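You operate a simulated robot arm through the tools that you are given. There is no shell and no other tool. Be economical: measure what you need, move in short steps, check, and stop when the job is done.

You run a simulated robot arm. Do the job below in one go: nothing can be reset, and whatever is moved stays where it is left.

Task
Send the brown and the white parcel to their lanes.
Fine: read each, put it in the tote at the lane shown and press DONE, the brown one first; the reader ends on the shallow grey tray; the purple parcel stays unread. Drop, pinch and damage nothing, leave nothing switched on.
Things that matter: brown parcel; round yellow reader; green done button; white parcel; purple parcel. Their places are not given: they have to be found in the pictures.

Only the result counts: the job must be done as asked and must still hold three seconds after the hand-in. Knocking over, shifting, dropping, spilling or breaking anything else fails it.

Robot
A 6-joint arm with a two-finger parallel gripper, fixed in place. Base frame: the origin is at the foot of the arm, x ahead of it, y to its left, z up. Lengths are in mm, angles in rad, forces in N, time in s.
Its first joint turns from -1.152 to 1.152 rad. Payload 2.9 kg.
The TCP is the grasp point between the finger pads, 30 mm short of the fingertips. In the tool frame z runs along the fingers and y along their closing line. The gripper opens to 110 mm. The fingers are 20 mm wide and 10 mm thick; the gripper's body (48 by 112 mm) begins 55 mm behind the TCP.
Orientation is told as [roll, pitch, yaw] about the base's x, y, z axes, in that order, counted from this pose: with the fingers straight down and closing along the base's y, the tool's x points along the base's -x, its y along +y and its z along -z.

Tools
- The arm moves only by the tool servo_tool. Its argument "steps" is text: rows parted by semicolons, each of 7 numbers parted by spaces: the turn, a rotation vector about the tool's x, y, z in units of 6 degrees (1.0 is 6 degrees), then the shift along the tool's x, y, z in units of 25 mm (1.0 is 25 mm), then the gripper command, from -1 (fully open) to 1 (shut), values between in proportion. In form: wx wy wz tx ty tz hand; .... A call has 1 to 20 rows; each row shifts and turns the commanded pose from where the row before left it, along the tool's axes as they then stand. A call with a number of a shift or a turn outside -1 to 1 is refused whole. Each row takes 0.2 s and may step no farther than 50 mm and 0.15 rad from the row before; otherwise, or with a gripper value out of range, the whole call is refused. A pose out of reach is approached as far as the arm can. The call stops where the force on the tool passes 40 N (or 10 N more than at its start, if that is more) or the arm is blocked; 0.2 s more then pass. The fingers move at their own pace (about 108 mm/s each) and stop on an object; they squeeze with about 42 N. The grip force told is the motor's: it shows also when the fingers shut on nothing. Time passes only in rows, and 0.2 s behind the last, so rows that do not move let the fingers close. It gives the time, the measured TCP pose, the force on the tool (base axes), the opening and the grip force at its end, in the units of the frame above (readings bear some noise).
- Cameras (640 x 400 px; columns grow to the right, rows downward): "scene" is fixed at [75.9, 439.5, 1370.6]; the picture's right is [-0.74, -0.67, 0.00], its down [-0.46, 0.51, -0.73] and it looks along [0.48, -0.54, -0.69] (base axes); focal length 214 px, centre (320, 200). "wrist" rides on the gripper at [-36, 0, -57] in the tool frame; the picture's right is [0.00, -1.00, 0.00], its down [0.97, 0.00, -0.24] and it looks along [0.24, 0.00, 0.97] (tool axes); focal length 218 px, centre (320, 200).
- get_image(camera): a new picture of that camera. The clock stands still meanwhile.
- pixel_to_xyz(camera, pixels): for up to 12 pixels [column, row] of the newest picture of that camera ("zoom" is the newest enlarged one), the place [x, y, z] in the base frame of the surface seen there, good to about 2 mm. The clock stands still meanwhile.
- inspect(camera, box): a new picture of the part [left, top, right, bottom] of that camera's present view, enlarged. The clock stands still meanwhile.
- close_job(): hands the job in; it is judged then, once.

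Work in short steps. Measure before you move; look again where a grasp or a placing could have gone wrong, and mend it. You have 80 turns and 46 pictures in all, those below and enlarged ones among them. Open the gripper and draw the arm clear of the work before you hand the job in, unless the task says otherwise; then end with one line.

The tools are called as name(argument=value, ...) on one line, values as JSON. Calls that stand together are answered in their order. servo_tool: Moves the arm, as the interface text tells. Its arguments: {"type":"object","properties":{"steps":{"type":"string"}},"required":["steps"]} The other tools are called the same way: get_image (camera) takes a picture; pixel_to_xyz (camera, pixels) gives the place of the surface under pixels of a picture; inspect (camera, box) takes an enlarged picture of a part of a camera's view; close_job () hands the job in.

At the start:

```text
clock: 0.0
ee_pos: [442.4, 67.2, 1215.8]
orientation: [0.0, -0.001, 0.0]
force: [-0.4, 0.1, -0.3]
finger_gap: 109.8
grasp_force: 0.1
```

scene: 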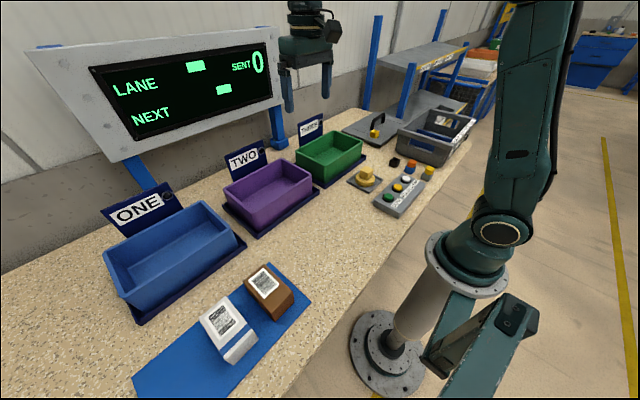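
wrist: 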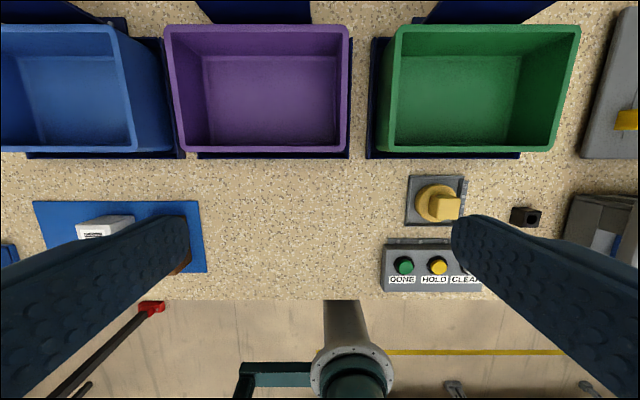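

The scene shows the totes, two parcels on a blue mat, the yellow reader at about (366,177) and the button panel at about (404,190). I'll enlarge these parts.

inspect(camera="scene", box=[320, 80, 480, 220])

inspect(camera="scene", box=[130, 240, 330, 400])

inspect(camera="wrist", box=[350, 150, 640, 310])

```text
2.86 times, centred on (400, 150) of scene
```

zoom: 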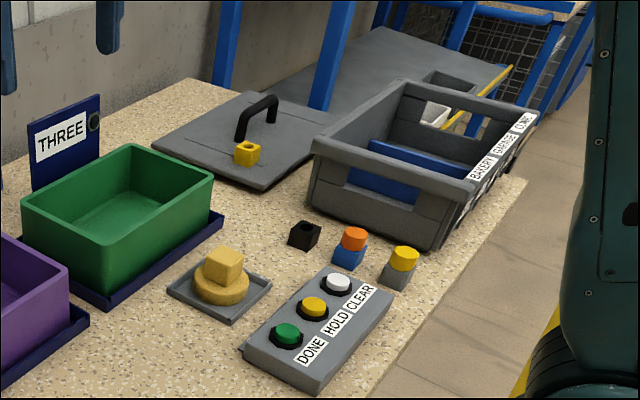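

```text
2.50 times, centred on (230, 320) of scene
```

zoom: 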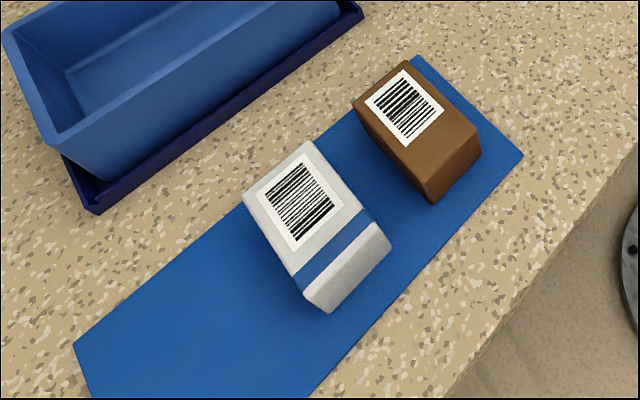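

```text
2.21 times, centred on (495, 230) of wrist
```

zoom: 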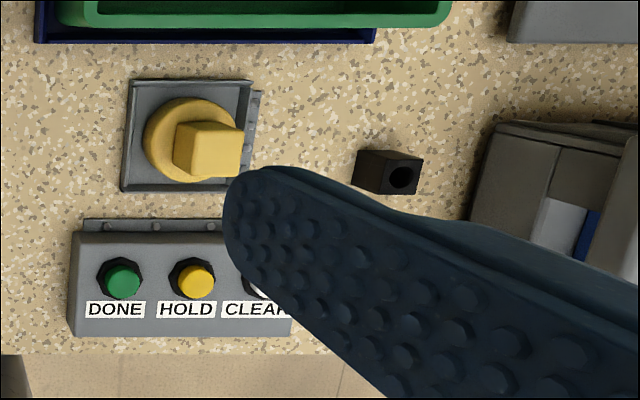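

The reader is a yellow disc with a square knob on a grey tray; the panel has DONE (green), HOLD and CLEAR. I'll measure these, the parcels and the totes in the scene picture.

get_image(camera="scene")

pixel_to_xyz(camera="scene", pixels=[[265, 282], [224, 318], [290, 296], [250, 352], [367, 171], [398, 188], [405, 180], [358, 190], [180, 245], [268, 190], [333, 153], [200, 370]])

inspect(camera="wrist", box=[0, 180, 220, 320])

pixel_to_xyz(camera="wrist", pixels=[[404, 264], [438, 265], [448, 207], [425, 205], [412, 180], [464, 180], [410, 223], [105, 222], [10, 255], [82, 230], [525, 217], [183, 265]])

```text
40 pictures are left
```

scene: 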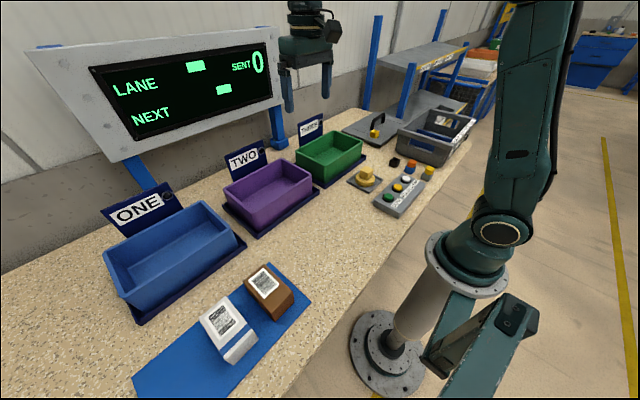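

```text
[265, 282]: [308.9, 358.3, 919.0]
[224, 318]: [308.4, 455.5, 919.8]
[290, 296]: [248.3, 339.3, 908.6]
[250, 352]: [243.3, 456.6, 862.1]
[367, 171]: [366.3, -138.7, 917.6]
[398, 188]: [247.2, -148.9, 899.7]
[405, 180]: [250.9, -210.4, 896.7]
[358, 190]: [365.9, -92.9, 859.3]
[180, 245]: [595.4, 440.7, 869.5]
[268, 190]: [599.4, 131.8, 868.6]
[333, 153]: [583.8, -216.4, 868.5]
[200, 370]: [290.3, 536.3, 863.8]
```

```text
2.86 times, centred on (110, 250) of wrist
```

zoom: 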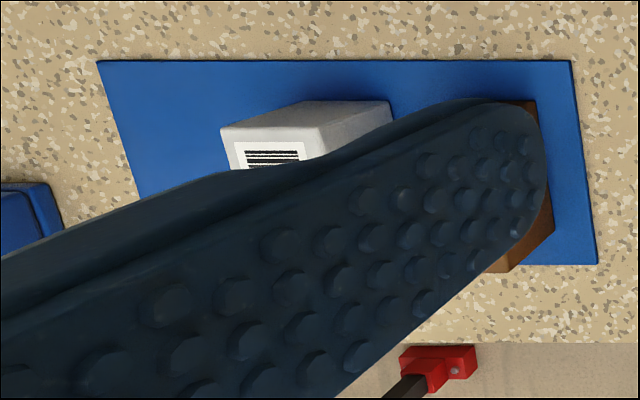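

```text
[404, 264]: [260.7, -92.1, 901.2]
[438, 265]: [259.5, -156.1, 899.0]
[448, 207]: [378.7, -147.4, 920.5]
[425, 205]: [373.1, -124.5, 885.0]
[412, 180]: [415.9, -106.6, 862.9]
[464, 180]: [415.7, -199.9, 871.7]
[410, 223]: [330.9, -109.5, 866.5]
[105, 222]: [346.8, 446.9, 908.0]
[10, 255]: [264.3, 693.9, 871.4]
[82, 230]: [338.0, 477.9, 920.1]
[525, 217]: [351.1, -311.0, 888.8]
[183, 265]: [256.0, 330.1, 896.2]
```

Table top is at z≈861; the reader knob's top is near (372,-142,920) and the parcel tops are near z 919. I'll move above the reader for a closer look.

servo_tool(steps="0 0 0 0.311 -0.929 0.7 -1;0 0 0 0.311 -0.929 0.7 -1;0 0 0 0.311 -0.929 0.7 -1;0 0 0 0.311 -0.929 0.7 -1;0 0 0 0.311 -0.929 0.7 -1;0 0 0 0.311 -0.929 0.7 -1;0 0 0 0.311 -0.929 0.7 -1;0 0 0 0.311 -0.929 0.7 -1;0 0 0 0.311 -0.929 0.7 -1;0 0 0 0 0 0 -1")

get_image(camera="wrist")

```text
clock: 2.2
ee_pos: [371.2, -141.4, 1058.2]
orientation: [0.001, 0.001, -0.001]
force: [0.3, -0.3, -0.3]
finger_gap: 109.9
grasp_force: 0.0
```

```text
38 pictures are left
```

wrist: 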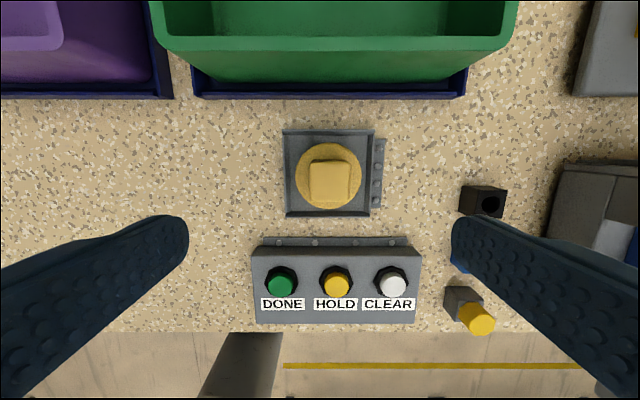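

The wrist picture shows the reader knob's top at about (330,181) and the buttons at row 282. I'll measure knob edges, disc, tray and buttons.

pixel_to_xyz(camera="wrist", pixels=[[329, 180], [311, 166], [348, 166], [311, 198], [349, 198], [300, 180], [328, 147], [328, 207], [281, 282], [337, 282], [391, 282], [289, 205]])

inspect(camera="wrist", box=[230, 110, 430, 240])

```text
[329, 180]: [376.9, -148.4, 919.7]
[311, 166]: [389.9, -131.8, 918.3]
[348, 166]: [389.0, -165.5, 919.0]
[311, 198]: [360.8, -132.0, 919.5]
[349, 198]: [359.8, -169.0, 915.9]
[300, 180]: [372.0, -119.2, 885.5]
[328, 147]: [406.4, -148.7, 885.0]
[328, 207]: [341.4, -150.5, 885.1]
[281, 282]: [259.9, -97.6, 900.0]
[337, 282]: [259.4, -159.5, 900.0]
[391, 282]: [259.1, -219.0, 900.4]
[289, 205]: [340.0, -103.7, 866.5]
```

```text
3.08 times, centred on (330, 175) of wrist
```

zoom: 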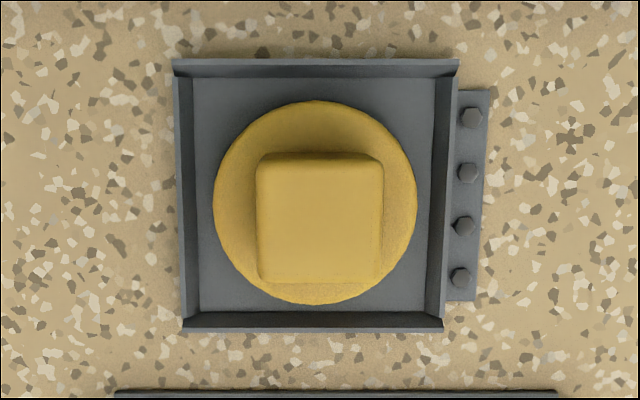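

The knob is about 34 mm square at (375,-149), z 885–920, on a disc with its top at 885. I'll come down with the tips just over the disc (TCP z≈919) and close.

servo_tool(steps="0 0 0 -0.15 -0.3 0.8 -0.5;0 0 0 0 0 0.9 -0.3;0 0 0 0 0 0.9 -0.3;0 0 0 0 0 0.9 -0.3;0 0 0 0 0 0.9 -0.3;0 0 0 0 0 0.6 -0.3;0 0 0 0 0 0.5 -0.3;0 0 0 0 0 0 -0.3")

get_image(camera="wrist")

```text
clock: 4.0
ee_pos: [375.6, -150.0, 920.0]
orientation: [-0.001, 0.0, 0.001]
force: [-0.5, 0.2, -0.2]
finger_gap: 71.2
grasp_force: 0.0
```

```text
36 pictures are left
```

wrist: 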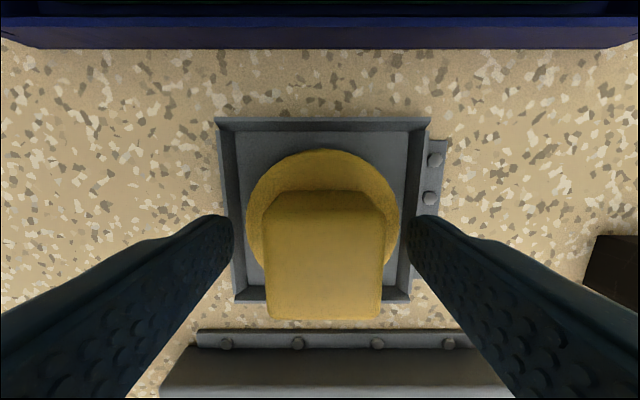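

The knob at (325,255) is centred between the fingers. I'll close on it and lift slightly to check.

servo_tool(steps="0 0 0 0 0 0 0.3;0 0 0 0 0 0 1;0 0 0 0 0 0 1;0 0 0 0 0 0 1;0 0 0 0 0 -0.5 1;0 0 0 0 0 -0.8 1;0 0 0 0 0 0 1")

get_image(camera="wrist")

get_image(camera="scene")

```text
clock: 5.6
ee_pos: [374.8, -148.9, 951.8]
orientation: [0.001, 0.0, -0.001]
force: [-0.3, 0.3, -0.5]
finger_gap: 37.6
grasp_force: 42.1
```

```text
35 pictures are left
```

wrist: 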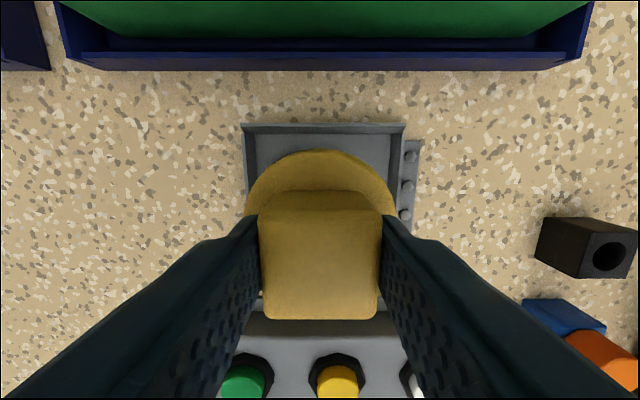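

```text
34 pictures are left
```

scene: 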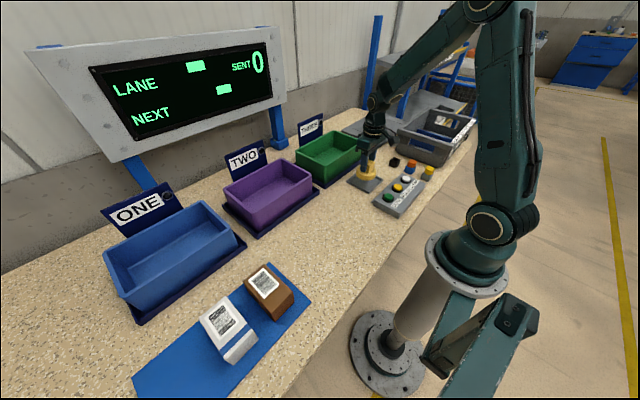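

The reader is held (gap 37.6). I'll lift it to z≈1060 and carry it to just short of the brown parcel, and look there before reading.

servo_tool(steps="0 0 0 0 0 -1 1;0 0 0 0 0 -1 1;0 0 0 0 0 -1 1;0 0 0 0 0 -1 1;0 0 0 0.16 1 -0.2 1;0 0 0 0.16 1 0 1;0 0 0 0.16 1 0 1;0 0 0 0.16 1 0 1;0 0 0 0.16 1 0 1;0 0 0 0.16 1 0 1;0 0 0 0.16 1 0 1;0 0 0 0.16 1 0 1;0 0 0 0.16 1 0 1;0 0 0 0.16 1 0 1;0 0 0 0.16 1 0 1;0 0 0 0.16 1 0 1;0 0 0 0.16 1 0 1;0 0 0 0.16 1 0 1;0 0 0 0.16 1 0 1;0 0 0 0.16 0.5 0 1")

get_image(camera="wrist")

```text
clock: 9.8
ee_pos: [312.6, 239.5, 1056.6]
orientation: [0.001, 0.0, 0.001]
force: [0.6, 0.4, -0.9]
finger_gap: 37.6
grasp_force: 41.9
```

```text
33 pictures are left
```

wrist: 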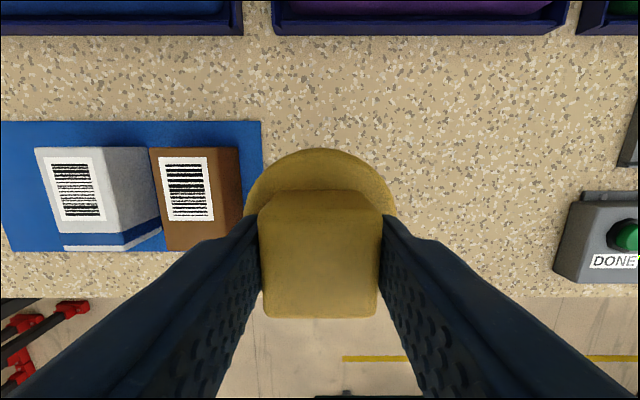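

The parcels' labels face up at (187,189) brown and (75,190) white. I'll measure their corners and the label centres.

pixel_to_xyz(camera="wrist", pixels=[[187, 189], [152, 152], [237, 149], [168, 248], [236, 190], [75, 190], [37, 151], [91, 150], [62, 230], [120, 230], [150, 160], [159, 205]])

inspect(camera="wrist", box=[0, 100, 280, 275])

```text
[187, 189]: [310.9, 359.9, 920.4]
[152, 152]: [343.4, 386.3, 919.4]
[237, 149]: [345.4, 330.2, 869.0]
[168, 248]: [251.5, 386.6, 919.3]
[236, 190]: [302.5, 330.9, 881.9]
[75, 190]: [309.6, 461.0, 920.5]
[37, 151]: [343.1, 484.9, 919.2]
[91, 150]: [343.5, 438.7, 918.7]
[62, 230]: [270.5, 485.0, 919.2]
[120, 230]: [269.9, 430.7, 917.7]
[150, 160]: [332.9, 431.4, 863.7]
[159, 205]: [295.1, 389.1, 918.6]
```

```text
2.29 times, centred on (140, 188) of wrist
```

zoom: 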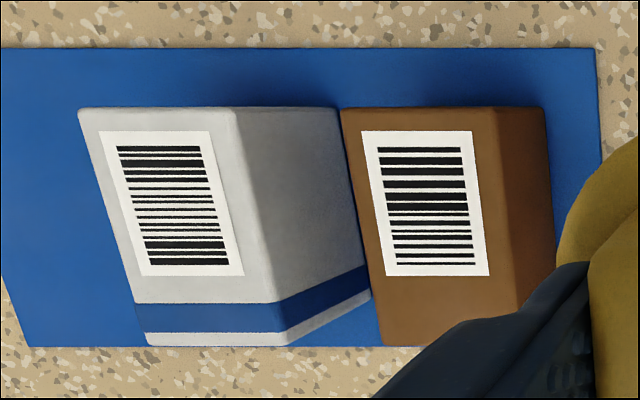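

Brown spans x 250–345, y 330–388; white y 432–487, both with tops near 919. I'll bring the reader over the brown label at (311,360) and lower it to about 35 mm above.

servo_tool(steps="0 0 0 0.06 0.96 0 1;0 0 0 0 0.96 0 1;0 0 0 0 0.96 0 1;0 0 0 0 0.96 0 1;0 0 0 0 0.96 0 1;0 0 0 0 0 0.6 1;0 0 0 0 0 0.6 1;0 0 0 0 0 0.6 1;0 0 0 0 0 0 1;0 0 0 0 0 0 1")

get_image(camera="scene")

```text
clock: 12.0
ee_pos: [310.8, 359.3, 1012.1]
orientation: [-0.001, 0.001, 0.0]
force: [0.3, -0.1, -0.9]
finger_gap: 37.6
grasp_force: 42.2
```

```text
31 pictures are left
```

scene: 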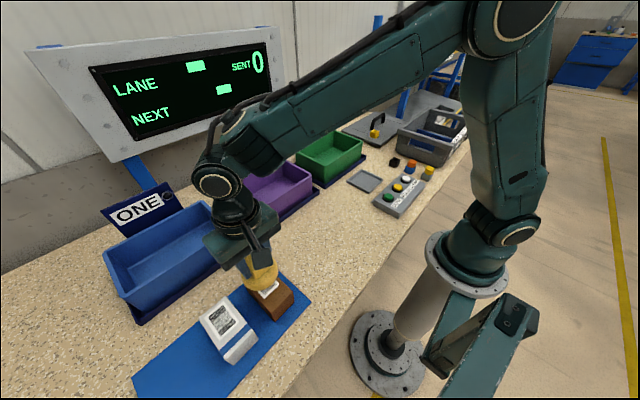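

No reading yet with the reader's face about 38 mm above the label. I'll go down to about 15 mm and hold.

servo_tool(steps="0 0 0 0 0 0.5 1;0 0 0 0 0 0.4 1;0 0 0 0 0 0 1;0 0 0 0 0 0 1;0 0 0 0 0 0 1")

inspect(camera="scene", box=[20, 30, 330, 330])

```text
clock: 13.2
ee_pos: [311.8, 360.6, 989.1]
orientation: [-0.001, 0.0, 0.0]
force: [0.7, -0.3, -0.7]
finger_gap: 37.2
grasp_force: 41.9
```

```text
1.33 times, centred on (175, 180) of scene
```

zoom: 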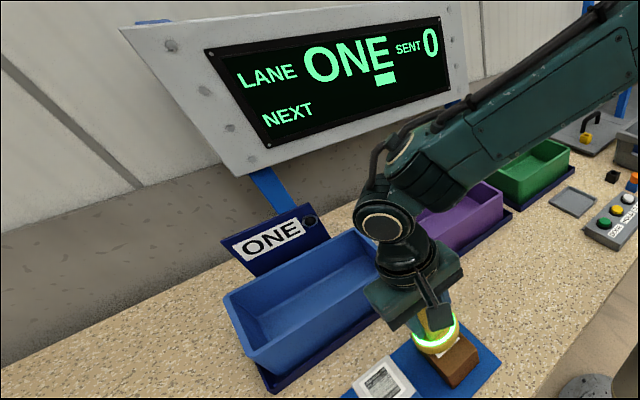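

The board shows LANE ONE for brown and the reader's ring is lit green. I'll lift and carry the reader back to its tray.

servo_tool(steps="0 0 0 0 0 -0.9 1;0 0 0 0 0 -1 1;0 0 0 0 0 -1 1;0 0 0 -0.14 -1 0 1;0 0 0 -0.14 -1 0 1;0 0 0 -0.14 -1 0 1;0 0 0 -0.14 -1 0 1;0 0 0 -0.14 -1 0 1;0 0 0 -0.14 -1 0 1;0 0 0 -0.14 -1 0 1;0 0 0 -0.14 -1 0 1;0 0 0 -0.14 -1 0 1;0 0 0 -0.14 -1 0 1;0 0 0 -0.14 -1 0 1;0 0 0 -0.14 -1 0 1;0 0 0 -0.14 -1 0 1;0 0 0 -0.14 -1 0 1;0 0 0 -0.14 -1 0 1;0 0 0 -0.14 -1 0 1;0 0 0 -0.14 -1 0 1")

servo_tool(steps="0 0 0 -0.07 -1 0 1;0 0 0 -0.07 -1 0 1;0 0 0 0 -1 0 1;0 0 0 0 -0.36 0 1;0 0 0 0 0 0.9 1;0 0 0 0 0 0.9 1;0 0 0 0 0 0.9 1;0 0 0 0 0 0.9 1;0 0 0 0 0 0 1")

get_image(camera="wrist")

```text
clock: 17.4
ee_pos: [372.6, -65.9, 1062.6]
orientation: [0.0, -0.001, -0.001]
force: [-0.8, -0.6, -0.8]
finger_gap: 37.1
grasp_force: 42.4
```

```text
clock: 19.4
ee_pos: [373.2, -150.5, 971.6]
orientation: [-0.001, -0.002, 0.0]
force: [0.1, 0.1, -0.9]
finger_gap: 37.4
grasp_force: 42.0
```

```text
29 pictures are left
```

wrist: 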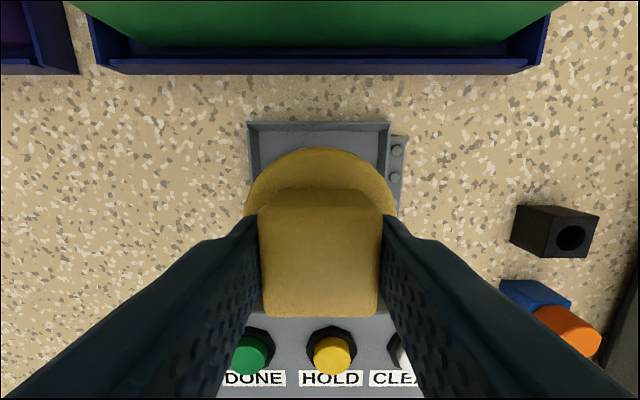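

The reader is above its tray, which shows at (320,150). I'll lower it slowly until it rests (TCP ≈920).

servo_tool(steps="0 0 0 -0.05 0.04 0.8 1;0 0 0 0 0 0.6 1;0 0 0 0 0 0.4 1;0 0 0 0 0 0.2 1;0 0 0 0 0 0.04 1;0 0 0 0 0 0 1")

```text
clock: 20.8
ee_pos: [374.9, -149.3, 921.4]
orientation: [0.001, 0.0, 0.0]
force: [1.2, 0.1, -1.5]
finger_gap: 37.4
grasp_force: 42.3
```

Not resting yet; I'll lower in sub-millimetre steps.

servo_tool(steps="0 0 0 0 0 0.03 1;0 0 0 0 0 0.03 1;0 0 0 0 0 0 1")

```text
clock: 21.6
ee_pos: [375.3, -149.8, 920.6]
orientation: [0.001, -0.001, 0.002]
force: [-5.6, 0.6, 21.3]
finger_gap: 37.4
grasp_force: 42.0
```

It now rests on the tray (21 N). I'll open moderately and rise straight up.

servo_tool(steps="0 0 0 0 0 -0.03 0;0 0 0 0 0 0 -0.3;0 0 0 0 0 0 -0.3;0 0 0 0 0 -0.6 -0.3;0 0 0 0 0 -1 -0.3;0 0 0 0 0 -1 -0.3;0 0 0 0 0 -1 -0.3;0 0 0 0 0 -1 -0.3;0 0 0 0 0 0 -0.3")

get_image(camera="wrist")

get_image(camera="scene")

```text
clock: 23.6
ee_pos: [374.9, -149.0, 1036.0]
orientation: [-0.001, 0.0, 0.001]
force: [-0.4, -0.6, 0.9]
finger_gap: 71.4
grasp_force: 0.0
```

```text
28 pictures are left
```

wrist: 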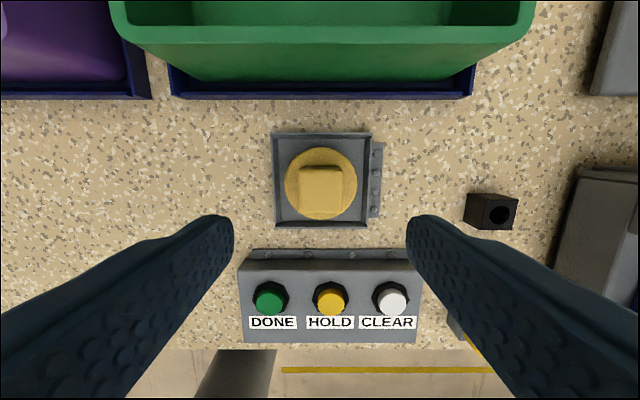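

```text
27 pictures are left
```

scene: 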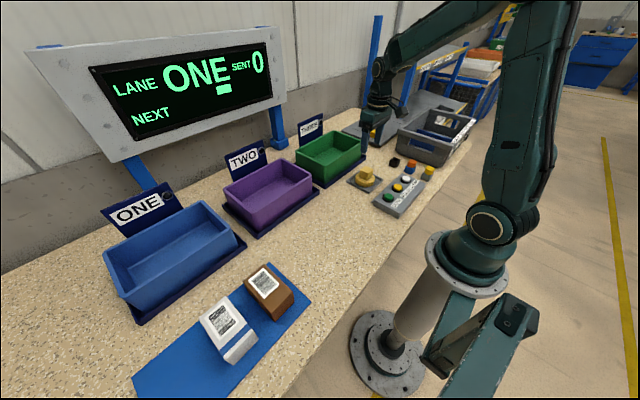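

The reader sits flat on the tray and the board still shows ONE. I'll go to above the brown parcel at (298,359).

servo_tool(steps="0 0 0 0.16 1 0 -0.64;0 0 0 0.16 1 0 -0.64;0 0 0 0.16 1 0 -0.64;0 0 0 0.16 1 0 -0.64;0 0 0 0.16 1 0 -0.64;0 0 0 0.16 1 0 -0.64;0 0 0 0.16 1 0 -0.64;0 0 0 0.16 1 0 -0.64;0 0 0 0.16 1 0 -0.64;0 0 0 0.16 1 0 -0.64;0 0 0 0.16 1 0 -0.64;0 0 0 0.16 1 0 -0.64;0 0 0 0.16 1 0 -0.64;0 0 0 0.16 1 0 -0.64;0 0 0 0.16 1 0 -0.64;0 0 0 0.16 1 0 -0.64;0 0 0 0.16 1 0 -0.64;0 0 0 0.16 1 0 -0.64;0 0 0 0.1 1 0 -0.64;0 0 0 0.1 1 0 -0.64")

servo_tool(steps="0 0 0 0 0.32 0 -0.64;0 0 0 0 0 1 -0.64;0 0 0 0 0 1 -0.64;0 0 0 0 0 0 -0.64")

get_image(camera="wrist")

```text
clock: 27.8
ee_pos: [297.4, 350.2, 1033.6]
orientation: [0.0, 0.001, -0.002]
force: [-0.8, 0.2, 0.3]
finger_gap: 90.4
grasp_force: 0.1
```

```text
clock: 28.8
ee_pos: [298.2, 357.9, 984.3]
orientation: [0.0, -0.002, 0.0]
force: [-0.1, -0.5, -0.5]
finger_gap: 89.9
grasp_force: 0.1
```

```text
26 pictures are left
```

wrist: 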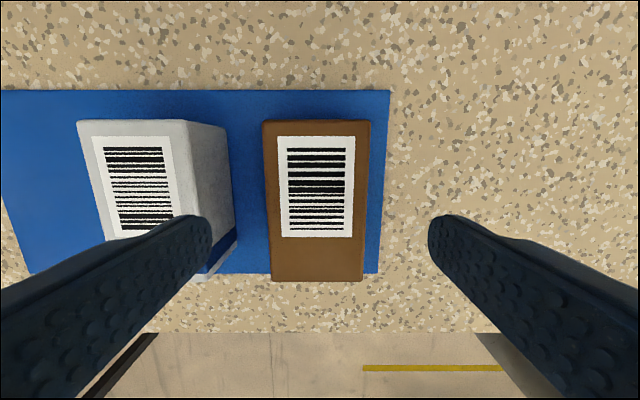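

The brown parcel at (316,200) is centred between the fingers, with room to the white one. I'll go down to z≈905 and close.

servo_tool(steps="0 0 0 0 0.02 1 -0.64;0 0 0 0 0 1 -0.64;0 0 0 0 0 0.8 -0.64;0 0 0 0 0 0.36 -0.64;0 0 0 0 0 0 -0.64;0 0 0 0 0 0 0.1;0 0 0 0 0 0 0.1;0 0 0 0 0 0 0.1")

```text
clock: 30.6
ee_pos: [299.8, 360.2, 905.7]
orientation: [0.002, 0.0, 0.0]
force: [0.6, 0.2, 0.1]
finger_gap: 59.6
grasp_force: 43.1
```

The brown parcel is gripped (59.6 mm). I'll lift it and measure the blue tote's rim and floor.

servo_tool(steps="0 0 0 0 0 -0.4 0.1;0 0 0 0 0 -0.8 0.1;0 0 0 0 0 -1 0.1;0 0 0 0 0 -1 0.1;0 0 0 0 0 -1 0.1;0 0 0 0 0 -1 0.1;0 0 0 0 0 -1 0.1;0 0 0 0 0 -0.4 0.1;0 0 0 0 0 0 0.1")

get_image(camera="scene")

get_image(camera="wrist")

pixel_to_xyz(camera="scene", pixels=[[104, 256], [120, 300], [205, 202], [235, 238], [160, 255], [125, 270], [150, 281], [200, 215], [170, 240], [185, 250]])

```text
clock: 32.6
ee_pos: [298.5, 361.1, 1071.1]
orientation: [0.0, 0.001, 0.0]
force: [-0.8, 0.5, -1.6]
finger_gap: 59.4
grasp_force: 41.8
```

```text
25 pictures are left
```

scene: 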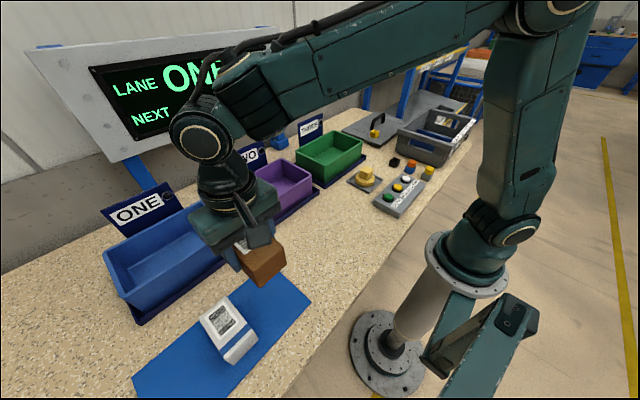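

```text
24 pictures are left
```

wrist: 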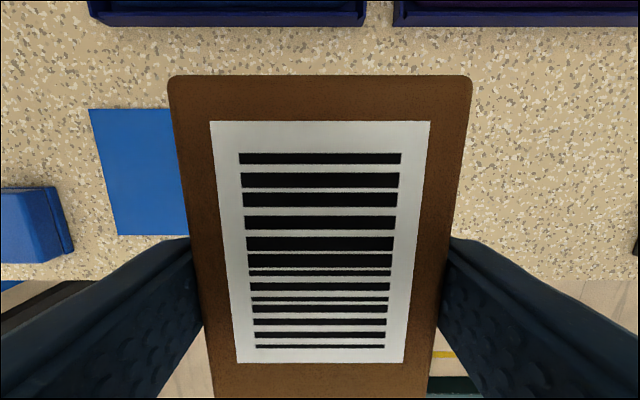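

```text
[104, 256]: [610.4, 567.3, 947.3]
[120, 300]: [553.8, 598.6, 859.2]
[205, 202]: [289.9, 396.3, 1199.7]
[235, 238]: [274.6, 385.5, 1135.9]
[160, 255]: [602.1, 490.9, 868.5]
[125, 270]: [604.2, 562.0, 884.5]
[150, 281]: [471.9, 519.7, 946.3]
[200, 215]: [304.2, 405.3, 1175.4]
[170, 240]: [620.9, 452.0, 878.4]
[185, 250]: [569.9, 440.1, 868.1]
```

The blue tote's floor is at z≈868 and its rim at about 947, near wall at x≈472. I'll carry the parcel to over (555,445) at this height and look.

servo_tool(steps="0 0 0 -0.9 0.28 0 0.1;0 0 0 -0.9 0.28 0 0.1;0 0 0 -0.9 0.28 0 0.1;0 0 0 -0.9 0.28 0 0.1;0 0 0 -0.9 0.28 0 0.1;0 0 0 -0.9 0.28 0 0.1;0 0 0 -0.9 0.28 0 0.1;0 0 0 -0.9 0.28 0 0.1;0 0 0 -0.9 0.28 0 0.1;0 0 0 -0.9 0.28 0 0.1;0 0 0 -0.9 0.28 0 0.1;0 0 0 -0.4 0.28 0 0.1;0 0 0 0 0 0 0.1")

get_image(camera="scene")

get_image(camera="wrist")

```text
clock: 35.4
ee_pos: [502.6, 415.6, 1061.4]
orientation: [0.0, 0.0, -0.001]
force: [0.4, 0.8, -1.5]
finger_gap: 59.6
grasp_force: 41.8
out of reach, approached as far as the arm can: row 9, 10, 11, 12
```

```text
23 pictures are left
```

scene: 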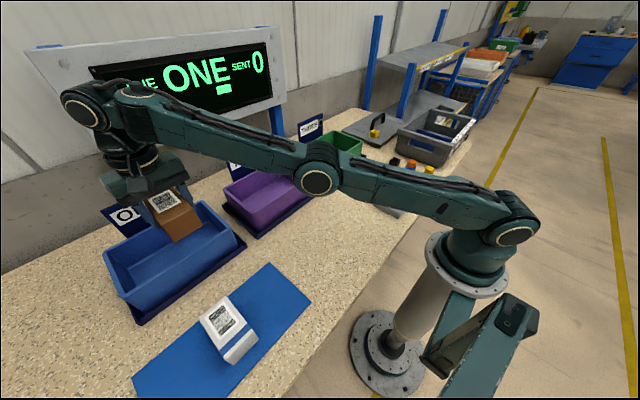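

```text
22 pictures are left
```

wrist: 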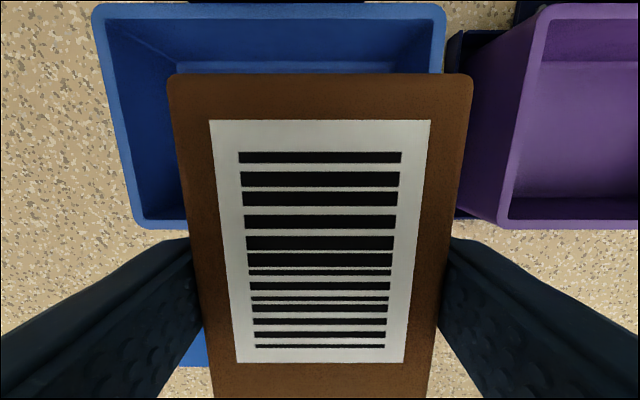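

At this height the arm stopped at (503,416), short of reach. I'll measure the tote's rim and inner walls to choose a placing spot.

pixel_to_xyz(camera="scene", pixels=[[104, 256], [125, 297], [244, 243], [235, 240], [180, 268], [216, 215], [205, 203], [190, 250], [215, 238], [150, 270]])

pixel_to_xyz(camera="wrist", pixels=[[100, 10], [141, 224], [160, 224], [440, 10], [430, 40], [128, 140], [150, 214], [270, 7], [465, 218], [145, 190]])

```text
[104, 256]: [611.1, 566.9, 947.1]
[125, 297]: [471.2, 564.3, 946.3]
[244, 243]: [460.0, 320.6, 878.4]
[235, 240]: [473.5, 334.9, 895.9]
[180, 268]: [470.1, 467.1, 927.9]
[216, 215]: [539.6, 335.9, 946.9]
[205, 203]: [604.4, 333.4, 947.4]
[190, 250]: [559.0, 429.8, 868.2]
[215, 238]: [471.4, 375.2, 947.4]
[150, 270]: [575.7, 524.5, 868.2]
```

```text
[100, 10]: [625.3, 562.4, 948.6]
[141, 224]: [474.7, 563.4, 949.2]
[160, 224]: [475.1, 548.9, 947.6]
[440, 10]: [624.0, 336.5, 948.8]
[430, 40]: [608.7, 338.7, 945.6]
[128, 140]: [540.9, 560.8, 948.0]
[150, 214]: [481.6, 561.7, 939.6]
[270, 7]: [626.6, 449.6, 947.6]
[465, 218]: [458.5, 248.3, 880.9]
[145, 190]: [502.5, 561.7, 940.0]
```

The tote's rim spans x 471–630, y 333–567. I'll measure the arm's shoulder, elbow and wrist to see whether reach grows lower down.

pixel_to_xyz(camera="scene", pixels=[[513, 232], [318, 182], [85, 108], [130, 160]])

```text
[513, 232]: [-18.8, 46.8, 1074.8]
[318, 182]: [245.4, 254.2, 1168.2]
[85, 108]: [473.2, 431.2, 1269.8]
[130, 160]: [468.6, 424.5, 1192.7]
```

Shoulder is at z≈1075 and the wrist at 1270, so reach grows as I lower. I'll lower 50 mm (parcel bottom still above the rim) and read the pose.

servo_tool(steps="0 0 0 0 0 0.5 0.1;0 0 0 0 0 0.5 0.1;0 0 0 0 0 0.5 0.1;0 0 0 0 0 0.5 0.1;0 0 0 0 0 0 0.1")

```text
clock: 36.6
ee_pos: [510.2, 422.6, 1014.4]
orientation: [0.001, 0.002, 0.0]
force: [0.2, -0.6, -1.2]
finger_gap: 59.4
grasp_force: 41.8
out of reach, approached as far as the arm can: row 2, 3, 4
```

Now at radius 662. I'll shift toward y≈395, which frees room to go further out in x.

servo_tool(steps="0 0 0 0 -0.6 0 0.1;0 0 0 0 -0.5 0 0.1;0 0 0 -0.4 0 0 0.1;0 0 0 -0.4 0 0.2 0.1;0 0 0 0 0 0 0.1")

```text
clock: 37.8
ee_pos: [529.8, 398.9, 1010.8]
orientation: [0.0, 0.0, 0.001]
force: [0.1, -0.8, -1.2]
finger_gap: 59.6
grasp_force: 41.6
out of reach, approached as far as the arm can: row 1, 2, 3, 4
```

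Radius still ~663, now at (530,399). I'll ease to y≈393 and a touch lower, pushing out in x.

servo_tool(steps="0 0 0 0 -0.25 0.2 0.1;0 0 0 -0.2 0 0.2 0.1;0 0 0 -0.2 0 0 0.1;0 0 0 0 0 0 0.1")

inspect(camera="scene", box=[80, 150, 280, 330])

get_image(camera="wrist")

```text
clock: 38.8
ee_pos: [538.1, 394.2, 1000.5]
orientation: [0.001, -0.001, 0.0]
force: [0.6, 0.9, -1.6]
finger_gap: 59.4
grasp_force: 41.9
out of reach, approached as far as the arm can: row 1, 3
```

```text
2.22 times, centred on (180, 240) of scene
```

zoom: 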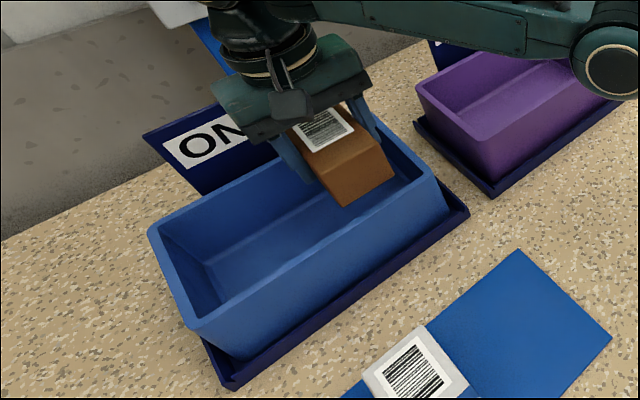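

```text
20 pictures are left
```

wrist: 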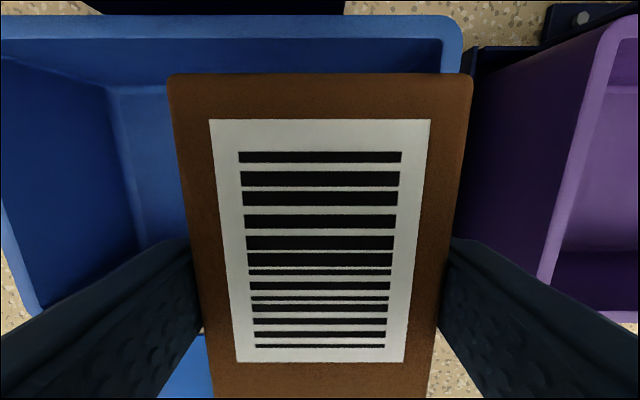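

The parcel hangs over the tote's right part, but the walls taper inward. I'll measure the floor's edges.

pixel_to_xyz(camera="wrist", pixels=[[113, 88], [145, 235], [135, 180], [150, 92], [445, 50], [440, 30], [160, 220], [22, 80], [60, 75], [38, 290]])

pixel_to_xyz(camera="zoom", pixels=[[400, 150], [420, 172], [390, 200], [408, 184], [300, 242], [260, 265], [215, 290], [395, 215], [345, 240], [404, 165]])

```text
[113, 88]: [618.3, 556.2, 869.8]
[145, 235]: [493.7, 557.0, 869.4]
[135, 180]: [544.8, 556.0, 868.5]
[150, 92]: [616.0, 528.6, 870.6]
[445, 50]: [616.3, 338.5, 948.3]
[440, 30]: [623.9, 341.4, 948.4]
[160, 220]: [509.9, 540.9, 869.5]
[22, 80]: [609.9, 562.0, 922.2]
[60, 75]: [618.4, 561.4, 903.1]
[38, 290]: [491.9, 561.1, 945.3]
```

```text
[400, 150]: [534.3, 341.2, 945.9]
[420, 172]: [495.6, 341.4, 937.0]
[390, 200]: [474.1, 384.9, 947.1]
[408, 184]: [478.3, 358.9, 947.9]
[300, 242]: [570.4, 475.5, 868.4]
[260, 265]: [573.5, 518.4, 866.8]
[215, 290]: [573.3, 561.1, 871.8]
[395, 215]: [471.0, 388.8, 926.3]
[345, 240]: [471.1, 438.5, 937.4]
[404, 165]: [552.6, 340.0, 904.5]
```

The taper is small (floor x≈483–618, y≈345–556, z≈869); the parcel's near end at x≈490 clears. I'll lower into the tote, easing outward.

servo_tool(steps="0 0 0 0 0 0.5 0.1;0 0 0 0 0 0.5 0.1;0 0 0 -0.1 0.15 0.5 0.1;0 0 0 -0.1 0.15 0.5 0.1;0 0 0 0 0 0 0.1")

```text
clock: 40.0
ee_pos: [545.3, 400.6, 950.1]
orientation: [0.001, 0.0, -0.001]
force: [1.0, -0.3, -1.6]
finger_gap: 59.4
grasp_force: 42.5
```

Pose (545,401,950), in reach. Down to 914 next, then fine steps.

servo_tool(steps="0 0 0 0 0 0.5 0.1;0 0 0 0 0 0.5 0.1;0 0 0 0 0 0.3 0.1;0 0 0 0 0 0.12 0.1;0 0 0 0 0 0.06 0.1;0 0 0 0 0 0 0.1")

```text
clock: 41.4
ee_pos: [543.6, 401.4, 914.9]
orientation: [0.0, 0.001, 0.0]
force: [0.9, 0.4, -1.3]
finger_gap: 59.4
grasp_force: 42.0
```

No contact yet; I'll go down in 1 mm steps.

servo_tool(steps="0 0 0 0 0 0.04 0.1;0 0 0 0 0 0.04 0.1;0 0 0 0 0 0 0.1")

servo_tool(steps="0 0 0 0 0 0.04 0.1;0 0 0 0 0 0 0.1")

```text
clock: 42.2
ee_pos: [543.1, 399.9, 912.5]
orientation: [0.002, 0.0, 0.0]
force: [0.6, 0.6, -0.6]
finger_gap: 59.5
grasp_force: 41.8
```

```text
clock: 42.8
ee_pos: [542.7, 401.3, 911.9]
orientation: [-0.001, 0.0, 0.001]
force: [-0.3, 0.4, -0.8]
finger_gap: 59.3
grasp_force: 42.2
```

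Still free; another millimetre or so.

servo_tool(steps="0 0 0 0 0 0.03 0.1;0 0 0 0 0 0 0.1")

servo_tool(steps="0 0 0 0 0 0.03 0.1;0 0 0 0 0 0 0.1")

```text
clock: 43.4
ee_pos: [542.4, 402.0, 911.2]
orientation: [0.0, -0.001, 0.002]
force: [-3.8, 0.4, 7.2]
finger_gap: 59.4
grasp_force: 42.1
```

```text
clock: 44.0
ee_pos: [543.8, 401.6, 911.5]
orientation: [0.004, -0.001, 0.001]
force: [-3.3, 0.2, 14.7]
finger_gap: 59.4
grasp_force: 42.2
```

It rests on the tote floor. I'll open slightly, rise, then retreat inward as I go up.

servo_tool(steps="0 0 0 0 0 -0.03 -0.2;0 0 0 0 0 0 -0.36;0 0 0 0 0 0 -0.36;0 0 0 0 0 -0.6 -0.36;0 0 0 0.1 0 -0.8 -0.36;0 0 0 0.3 0 -0.8 -0.36;0 0 0 0.4 0 -0.8 -0.36;0 0 0 0.6 0 -0.8 -0.36;0 0 0 1 0 -0.8 -0.36;0 0 0 1 0 -0.6 -0.36;0 0 0 1 0 0 -0.36;0 0 0 1 0 0 -0.36;0 0 0 0 0 0 -0.36")

get_image(camera="wrist")

get_image(camera="scene")

```text
clock: 46.8
ee_pos: [408.7, 399.5, 1040.1]
orientation: [0.001, 0.0, 0.0]
force: [-0.4, -0.2, -0.6]
finger_gap: 74.9
grasp_force: 0.0
```

```text
19 pictures are left
```

wrist: 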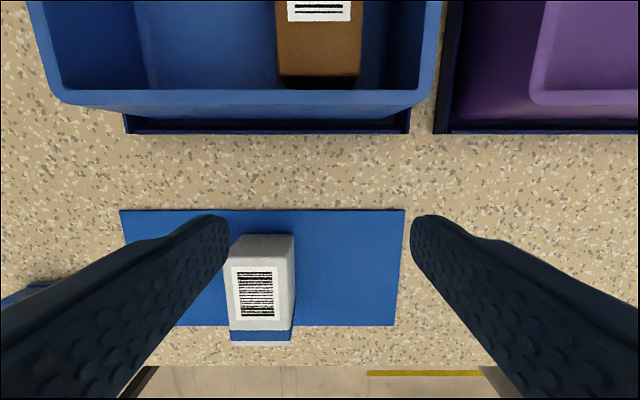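

```text
18 pictures are left
```

scene: 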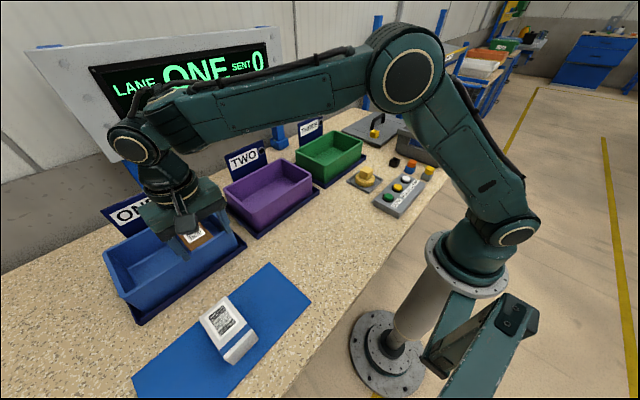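

Brown lies in tote ONE. I'll shut the fingers and go above the green DONE button at (260,-97.5).

servo_tool(steps="0 0 0 0.3 -1 0 1;0 0 0 0.3 -1 0 1;0 0 0 0.3 -1 0 1;0 0 0 0.3 -1 0 1;0 0 0 0.3 -1 0 1;0 0 0 0.3 -1 0 1;0 0 0 0.3 -1 0 1;0 0 0 0.3 -1 0 1;0 0 0 0.3 -1 0 1;0 0 0 0.3 -1 0 1;0 0 0 0.3 -1 0 1;0 0 0 0.3 -1 0 1;0 0 0 0.3 -1 0 1;0 0 0 0.3 -1 0 1;0 0 0 0.3 -1 0 1;0 0 0 0.3 -1 0 1;0 0 0 0.3 -1 0 1;0 0 0 0.3 -1 0 1;0 0 0 0.3 -1 0 1;0 0 0 0.25 -0.9 0 1")

servo_tool(steps="0 0 0 0 0 1 1;0 0 0 0 0 1 1;0 0 0 0 0 1 1;0 0 0 0 0 0.6 1;0 0 0 0 0 0.2 1;0 0 0 0 0 0 1")

get_image(camera="wrist")

```text
clock: 51.0
ee_pos: [260.0, -95.4, 1040.9]
orientation: [0.001, -0.001, 0.002]
force: [0.1, 1.0, 0.2]
finger_gap: 0.0
grasp_force: 38.1
```

```text
clock: 52.4
ee_pos: [258.3, -95.2, 945.7]
orientation: [-0.001, -0.001, -0.001]
force: [0.2, -0.7, 0.5]
finger_gap: 0.2
grasp_force: 37.6
```

```text
17 pictures are left
```

wrist: 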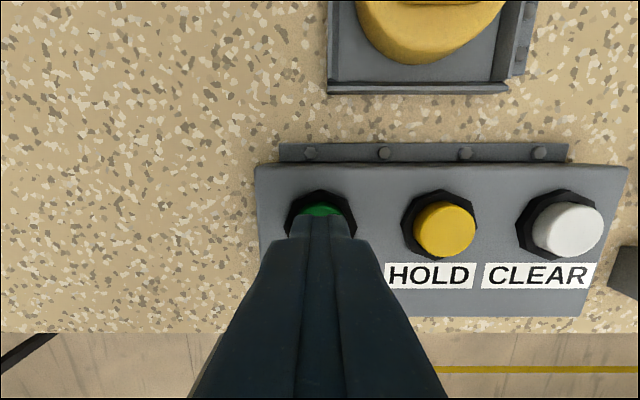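

The closed fingertips are over the green button (320,210), tips about 16 mm above it. I'll press gently.

servo_tool(steps="0 0 0 0 -0.08 0.4 1;0 0 0 0 0 0.2 1;0 0 0 0 0 0.06 1;0 0 0 0 0 0.06 1;0 0 0 0 0 0.06 1;0 0 0 0 0 0 1")

inspect(camera="scene", box=[20, 30, 330, 220])

```text
clock: 53.8
ee_pos: [260.4, -98.2, 925.7]
orientation: [-0.002, -0.001, 0.0]
force: [-0.2, -4.0, 6.3]
finger_gap: 0.0
grasp_force: 38.2
```

```text
2.06 times, centred on (175, 125) of scene
```

zoom: 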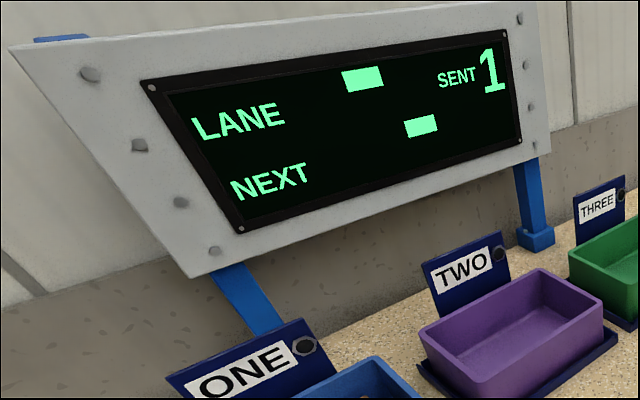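

SENT is 1. I'll lift off, go over the reader and open.

servo_tool(steps="0 0 0 0 0 -0.5 1;0 0 0 0 0 -1 1;0 0 0 0 0 -1 1;0 0 0 0 0 -1 1;0 0 0 -0.92 -0.41 0 1;0 0 0 -0.92 -0.41 0 0;0 0 0 -0.92 -0.41 0 -0.3;0 0 0 -0.92 -0.41 0 -0.3;0 0 0 -0.92 -0.41 0 -0.3;0 0 0 0 0 0 -0.3")

get_image(camera="wrist")

```text
clock: 56.0
ee_pos: [374.3, -149.7, 1015.0]
orientation: [0.001, 0.0, 0.003]
force: [-0.1, -0.5, -0.3]
finger_gap: 71.6
grasp_force: 0.0
```

```text
15 pictures are left
```

wrist: 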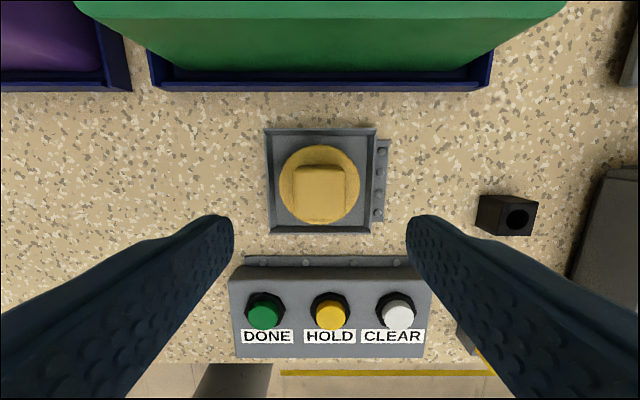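

The knob (320,188) is centred between the open fingers. I'll descend 95 mm, grip, and lift.

servo_tool(steps="0 0 0 0 0 1 -0.3;0 0 0 0 0 1 -0.3;0 0 0 0 0 1 -0.3;0 0 0 0 0 0.5 -0.3;0 0 0 0 0 0.3 -0.3;0 0 0 0 0 0 -0.3;0 0 0 0 0 0 0.3;0 0 0 0 0 0 1;0 0 0 0 0 0 1;0 0 0 0 0 0 1;0 0 0 0 0 -0.4 1;0 0 0 0 0 -1 1;0 0 0 0 0 -1 1;0 0 0 0 0 -1 1;0 0 0 0 0 -1 1;0 0 0 0 0 -1 1;0 0 0 0 0 0 1")

```text
clock: 59.6
ee_pos: [375.7, -149.2, 1052.8]
orientation: [0.001, 0.0, 0.001]
force: [0.5, -1.3, -1.3]
finger_gap: 37.6
grasp_force: 42.3
```

Reader held again. I'll carry it to over the white label at (310,460).

servo_tool(steps="0 0 0 0.13 1 0 1;0 0 0 0.13 1 0 1;0 0 0 0.13 1 0 1;0 0 0 0.13 1 0 1;0 0 0 0.13 1 0 1;0 0 0 0.13 1 0 1;0 0 0 0.13 1 0 1;0 0 0 0.13 1 0 1;0 0 0 0.13 1 0 1;0 0 0 0.13 1 0 1;0 0 0 0.13 1 0 1;0 0 0 0.13 1 0 1;0 0 0 0.13 1 0 1;0 0 0 0.13 1 0 1;0 0 0 0.13 1 0 1;0 0 0 0.13 1 0 1;0 0 0 0.13 1 0 1;0 0 0 0.13 1 0 1;0 0 0 0.13 1 0 1;0 0 0 0.13 1 0 1")

get_image(camera="wrist")

```text
clock: 63.8
ee_pos: [309.3, 350.1, 1055.4]
orientation: [-0.002, 0.0, 0.001]
force: [-0.1, 0.2, -1.3]
finger_gap: 37.5
grasp_force: 42.0
```

```text
14 pictures are left
```

wrist: 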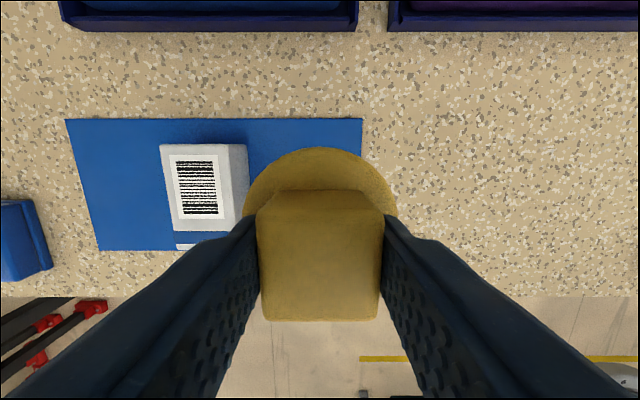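

White parcel is at (197,186), undisturbed. I'll go over it and down to z≈989 to read.

servo_tool(steps="0 0 0 0 0.88 0 1;0 0 0 0 0.88 0 1;0 0 0 0 0.88 0 1;0 0 0 0 0.88 0 1;0 0 0 0 0.88 0 1;0 0 0 0 0 0.8 1;0 0 0 0 0 0.8 1;0 0 0 0 0 0.6 1;0 0 0 0 0 0.4 1;0 0 0 0 0 0 1;0 0 0 0 0 0 1;0 0 0 0 0 0 1")

inspect(camera="scene", box=[20, 30, 330, 330])

```text
clock: 66.4
ee_pos: [310.2, 460.4, 988.3]
orientation: [0.0, 0.0, -0.001]
force: [-1.2, -0.3, -1.4]
finger_gap: 37.7
grasp_force: 41.9
```

```text
1.33 times, centred on (175, 180) of scene
```

zoom: 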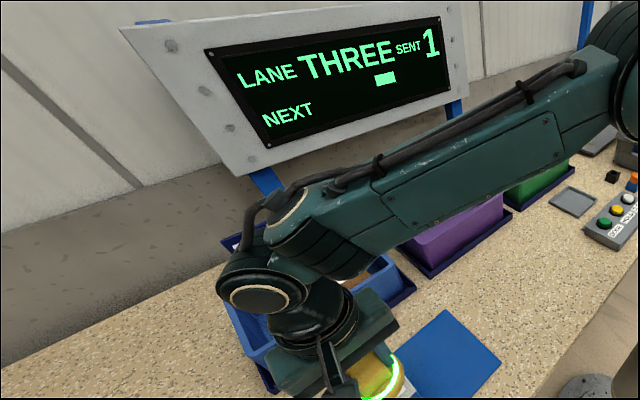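

White's lane is THREE. I'll carry the reader back to its tray.

servo_tool(steps="0 0 0 0 0 -0.8 1;0 0 0 0 0 -1 1;0 0 0 0 0 -1 1;0 0 0 -0.12 -1 0 1;0 0 0 -0.12 -1 0 1;0 0 0 -0.12 -1 0 1;0 0 0 -0.12 -1 0 1;0 0 0 -0.12 -1 0 1;0 0 0 -0.12 -1 0 1;0 0 0 -0.12 -1 0 1;0 0 0 -0.12 -1 0 1;0 0 0 -0.12 -1 0 1;0 0 0 -0.12 -1 0 1;0 0 0 -0.12 -1 0 1;0 0 0 -0.12 -1 0 1;0 0 0 -0.12 -1 0 1;0 0 0 -0.12 -1 0 1;0 0 0 -0.12 -1 0 1;0 0 0 -0.12 -1 0 1;0 0 0 -0.12 -1 0 1")

servo_tool(steps="0 0 0 -0.1 -1 0 1;0 0 0 -0.1 -1 0 1;0 0 0 -0.1 -1 0 1;0 0 0 -0.1 -1 0 1;0 0 0 -0.1 -1 0 1;0 0 0 -0.06 -1 0 1;0 0 0 0 -1 0 1;0 0 0 0 -0.4 0 1;0 0 0 0 0 0.9 1;0 0 0 0 0 0.9 1;0 0 0 0 0 0.9 1;0 0 0 0 0 0.9 1;0 0 0 0 0 0 1")

get_image(camera="wrist")

```text
clock: 70.6
ee_pos: [359.9, 34.8, 1059.3]
orientation: [-0.001, 0.0, 0.0]
force: [0.4, 0.3, -0.4]
finger_gap: 37.2
grasp_force: 42.1
```

```text
clock: 73.4
ee_pos: [375.0, -150.6, 968.4]
orientation: [0.0, -0.001, 0.0]
force: [0.4, 0.1, -1.2]
finger_gap: 37.7
grasp_force: 41.8
```

```text
12 pictures are left
```

wrist: 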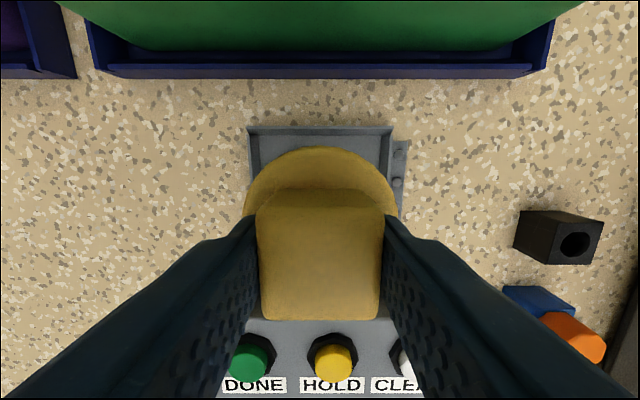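

Above the tray as before. I'll lower to about 921, then finely.

servo_tool(steps="0 0 0 0 0.03 0.8 1;0 0 0 0 0 0.6 1;0 0 0 0 0 0.3 1;0 0 0 0 0 0.12 1;0 0 0 0 0 0 1")

servo_tool(steps="0 0 0 0 0 0.04 1;0 0 0 0 0 0 1")

```text
clock: 74.6
ee_pos: [377.2, -147.7, 922.5]
orientation: [-0.001, 0.001, 0.0]
force: [1.4, 0.1, -0.7]
finger_gap: 37.5
grasp_force: 42.2
```

```text
clock: 75.2
ee_pos: [376.6, -149.4, 921.8]
orientation: [0.0, -0.001, 0.001]
force: [0.0, 0.8, -0.4]
finger_gap: 37.6
grasp_force: 41.7
```

Not touching yet; continue down a millimetre at a time.

servo_tool(steps="0 0 0 0 0 0.04 1;0 0 0 0 0 0 1")

servo_tool(steps="0 0 0 0 0 0.025 1;0 0 0 0 0 0 1")

```text
clock: 75.8
ee_pos: [374.9, -149.1, 920.1]
orientation: [0.001, 0.0, 0.001]
force: [-0.5, 0.6, -1.1]
finger_gap: 37.5
grasp_force: 41.7
```

```text
clock: 76.4
ee_pos: [375.8, -148.3, 920.6]
orientation: [0.0, -0.001, -0.001]
force: [-0.3, 0.5, -1.1]
finger_gap: 37.5
grasp_force: 41.9
```

servo_tool(steps="0 0 0 0 0 0.03 1;0 0 0 0 0 0 1")

servo_tool(steps="0 0 0 0 0 0.025 1;0 0 0 0 0 0 1")

```text
clock: 77.0
ee_pos: [376.8, -148.2, 920.3]
orientation: [-0.001, 0.001, 0.0]
force: [-0.1, -0.4, -1.6]
finger_gap: 37.4
grasp_force: 41.4
```

```text
clock: 77.6
ee_pos: [376.1, -147.8, 918.8]
orientation: [-0.001, 0.001, 0.0]
force: [0.3, 0.4, -1.7]
finger_gap: 37.5
grasp_force: 42.0
```

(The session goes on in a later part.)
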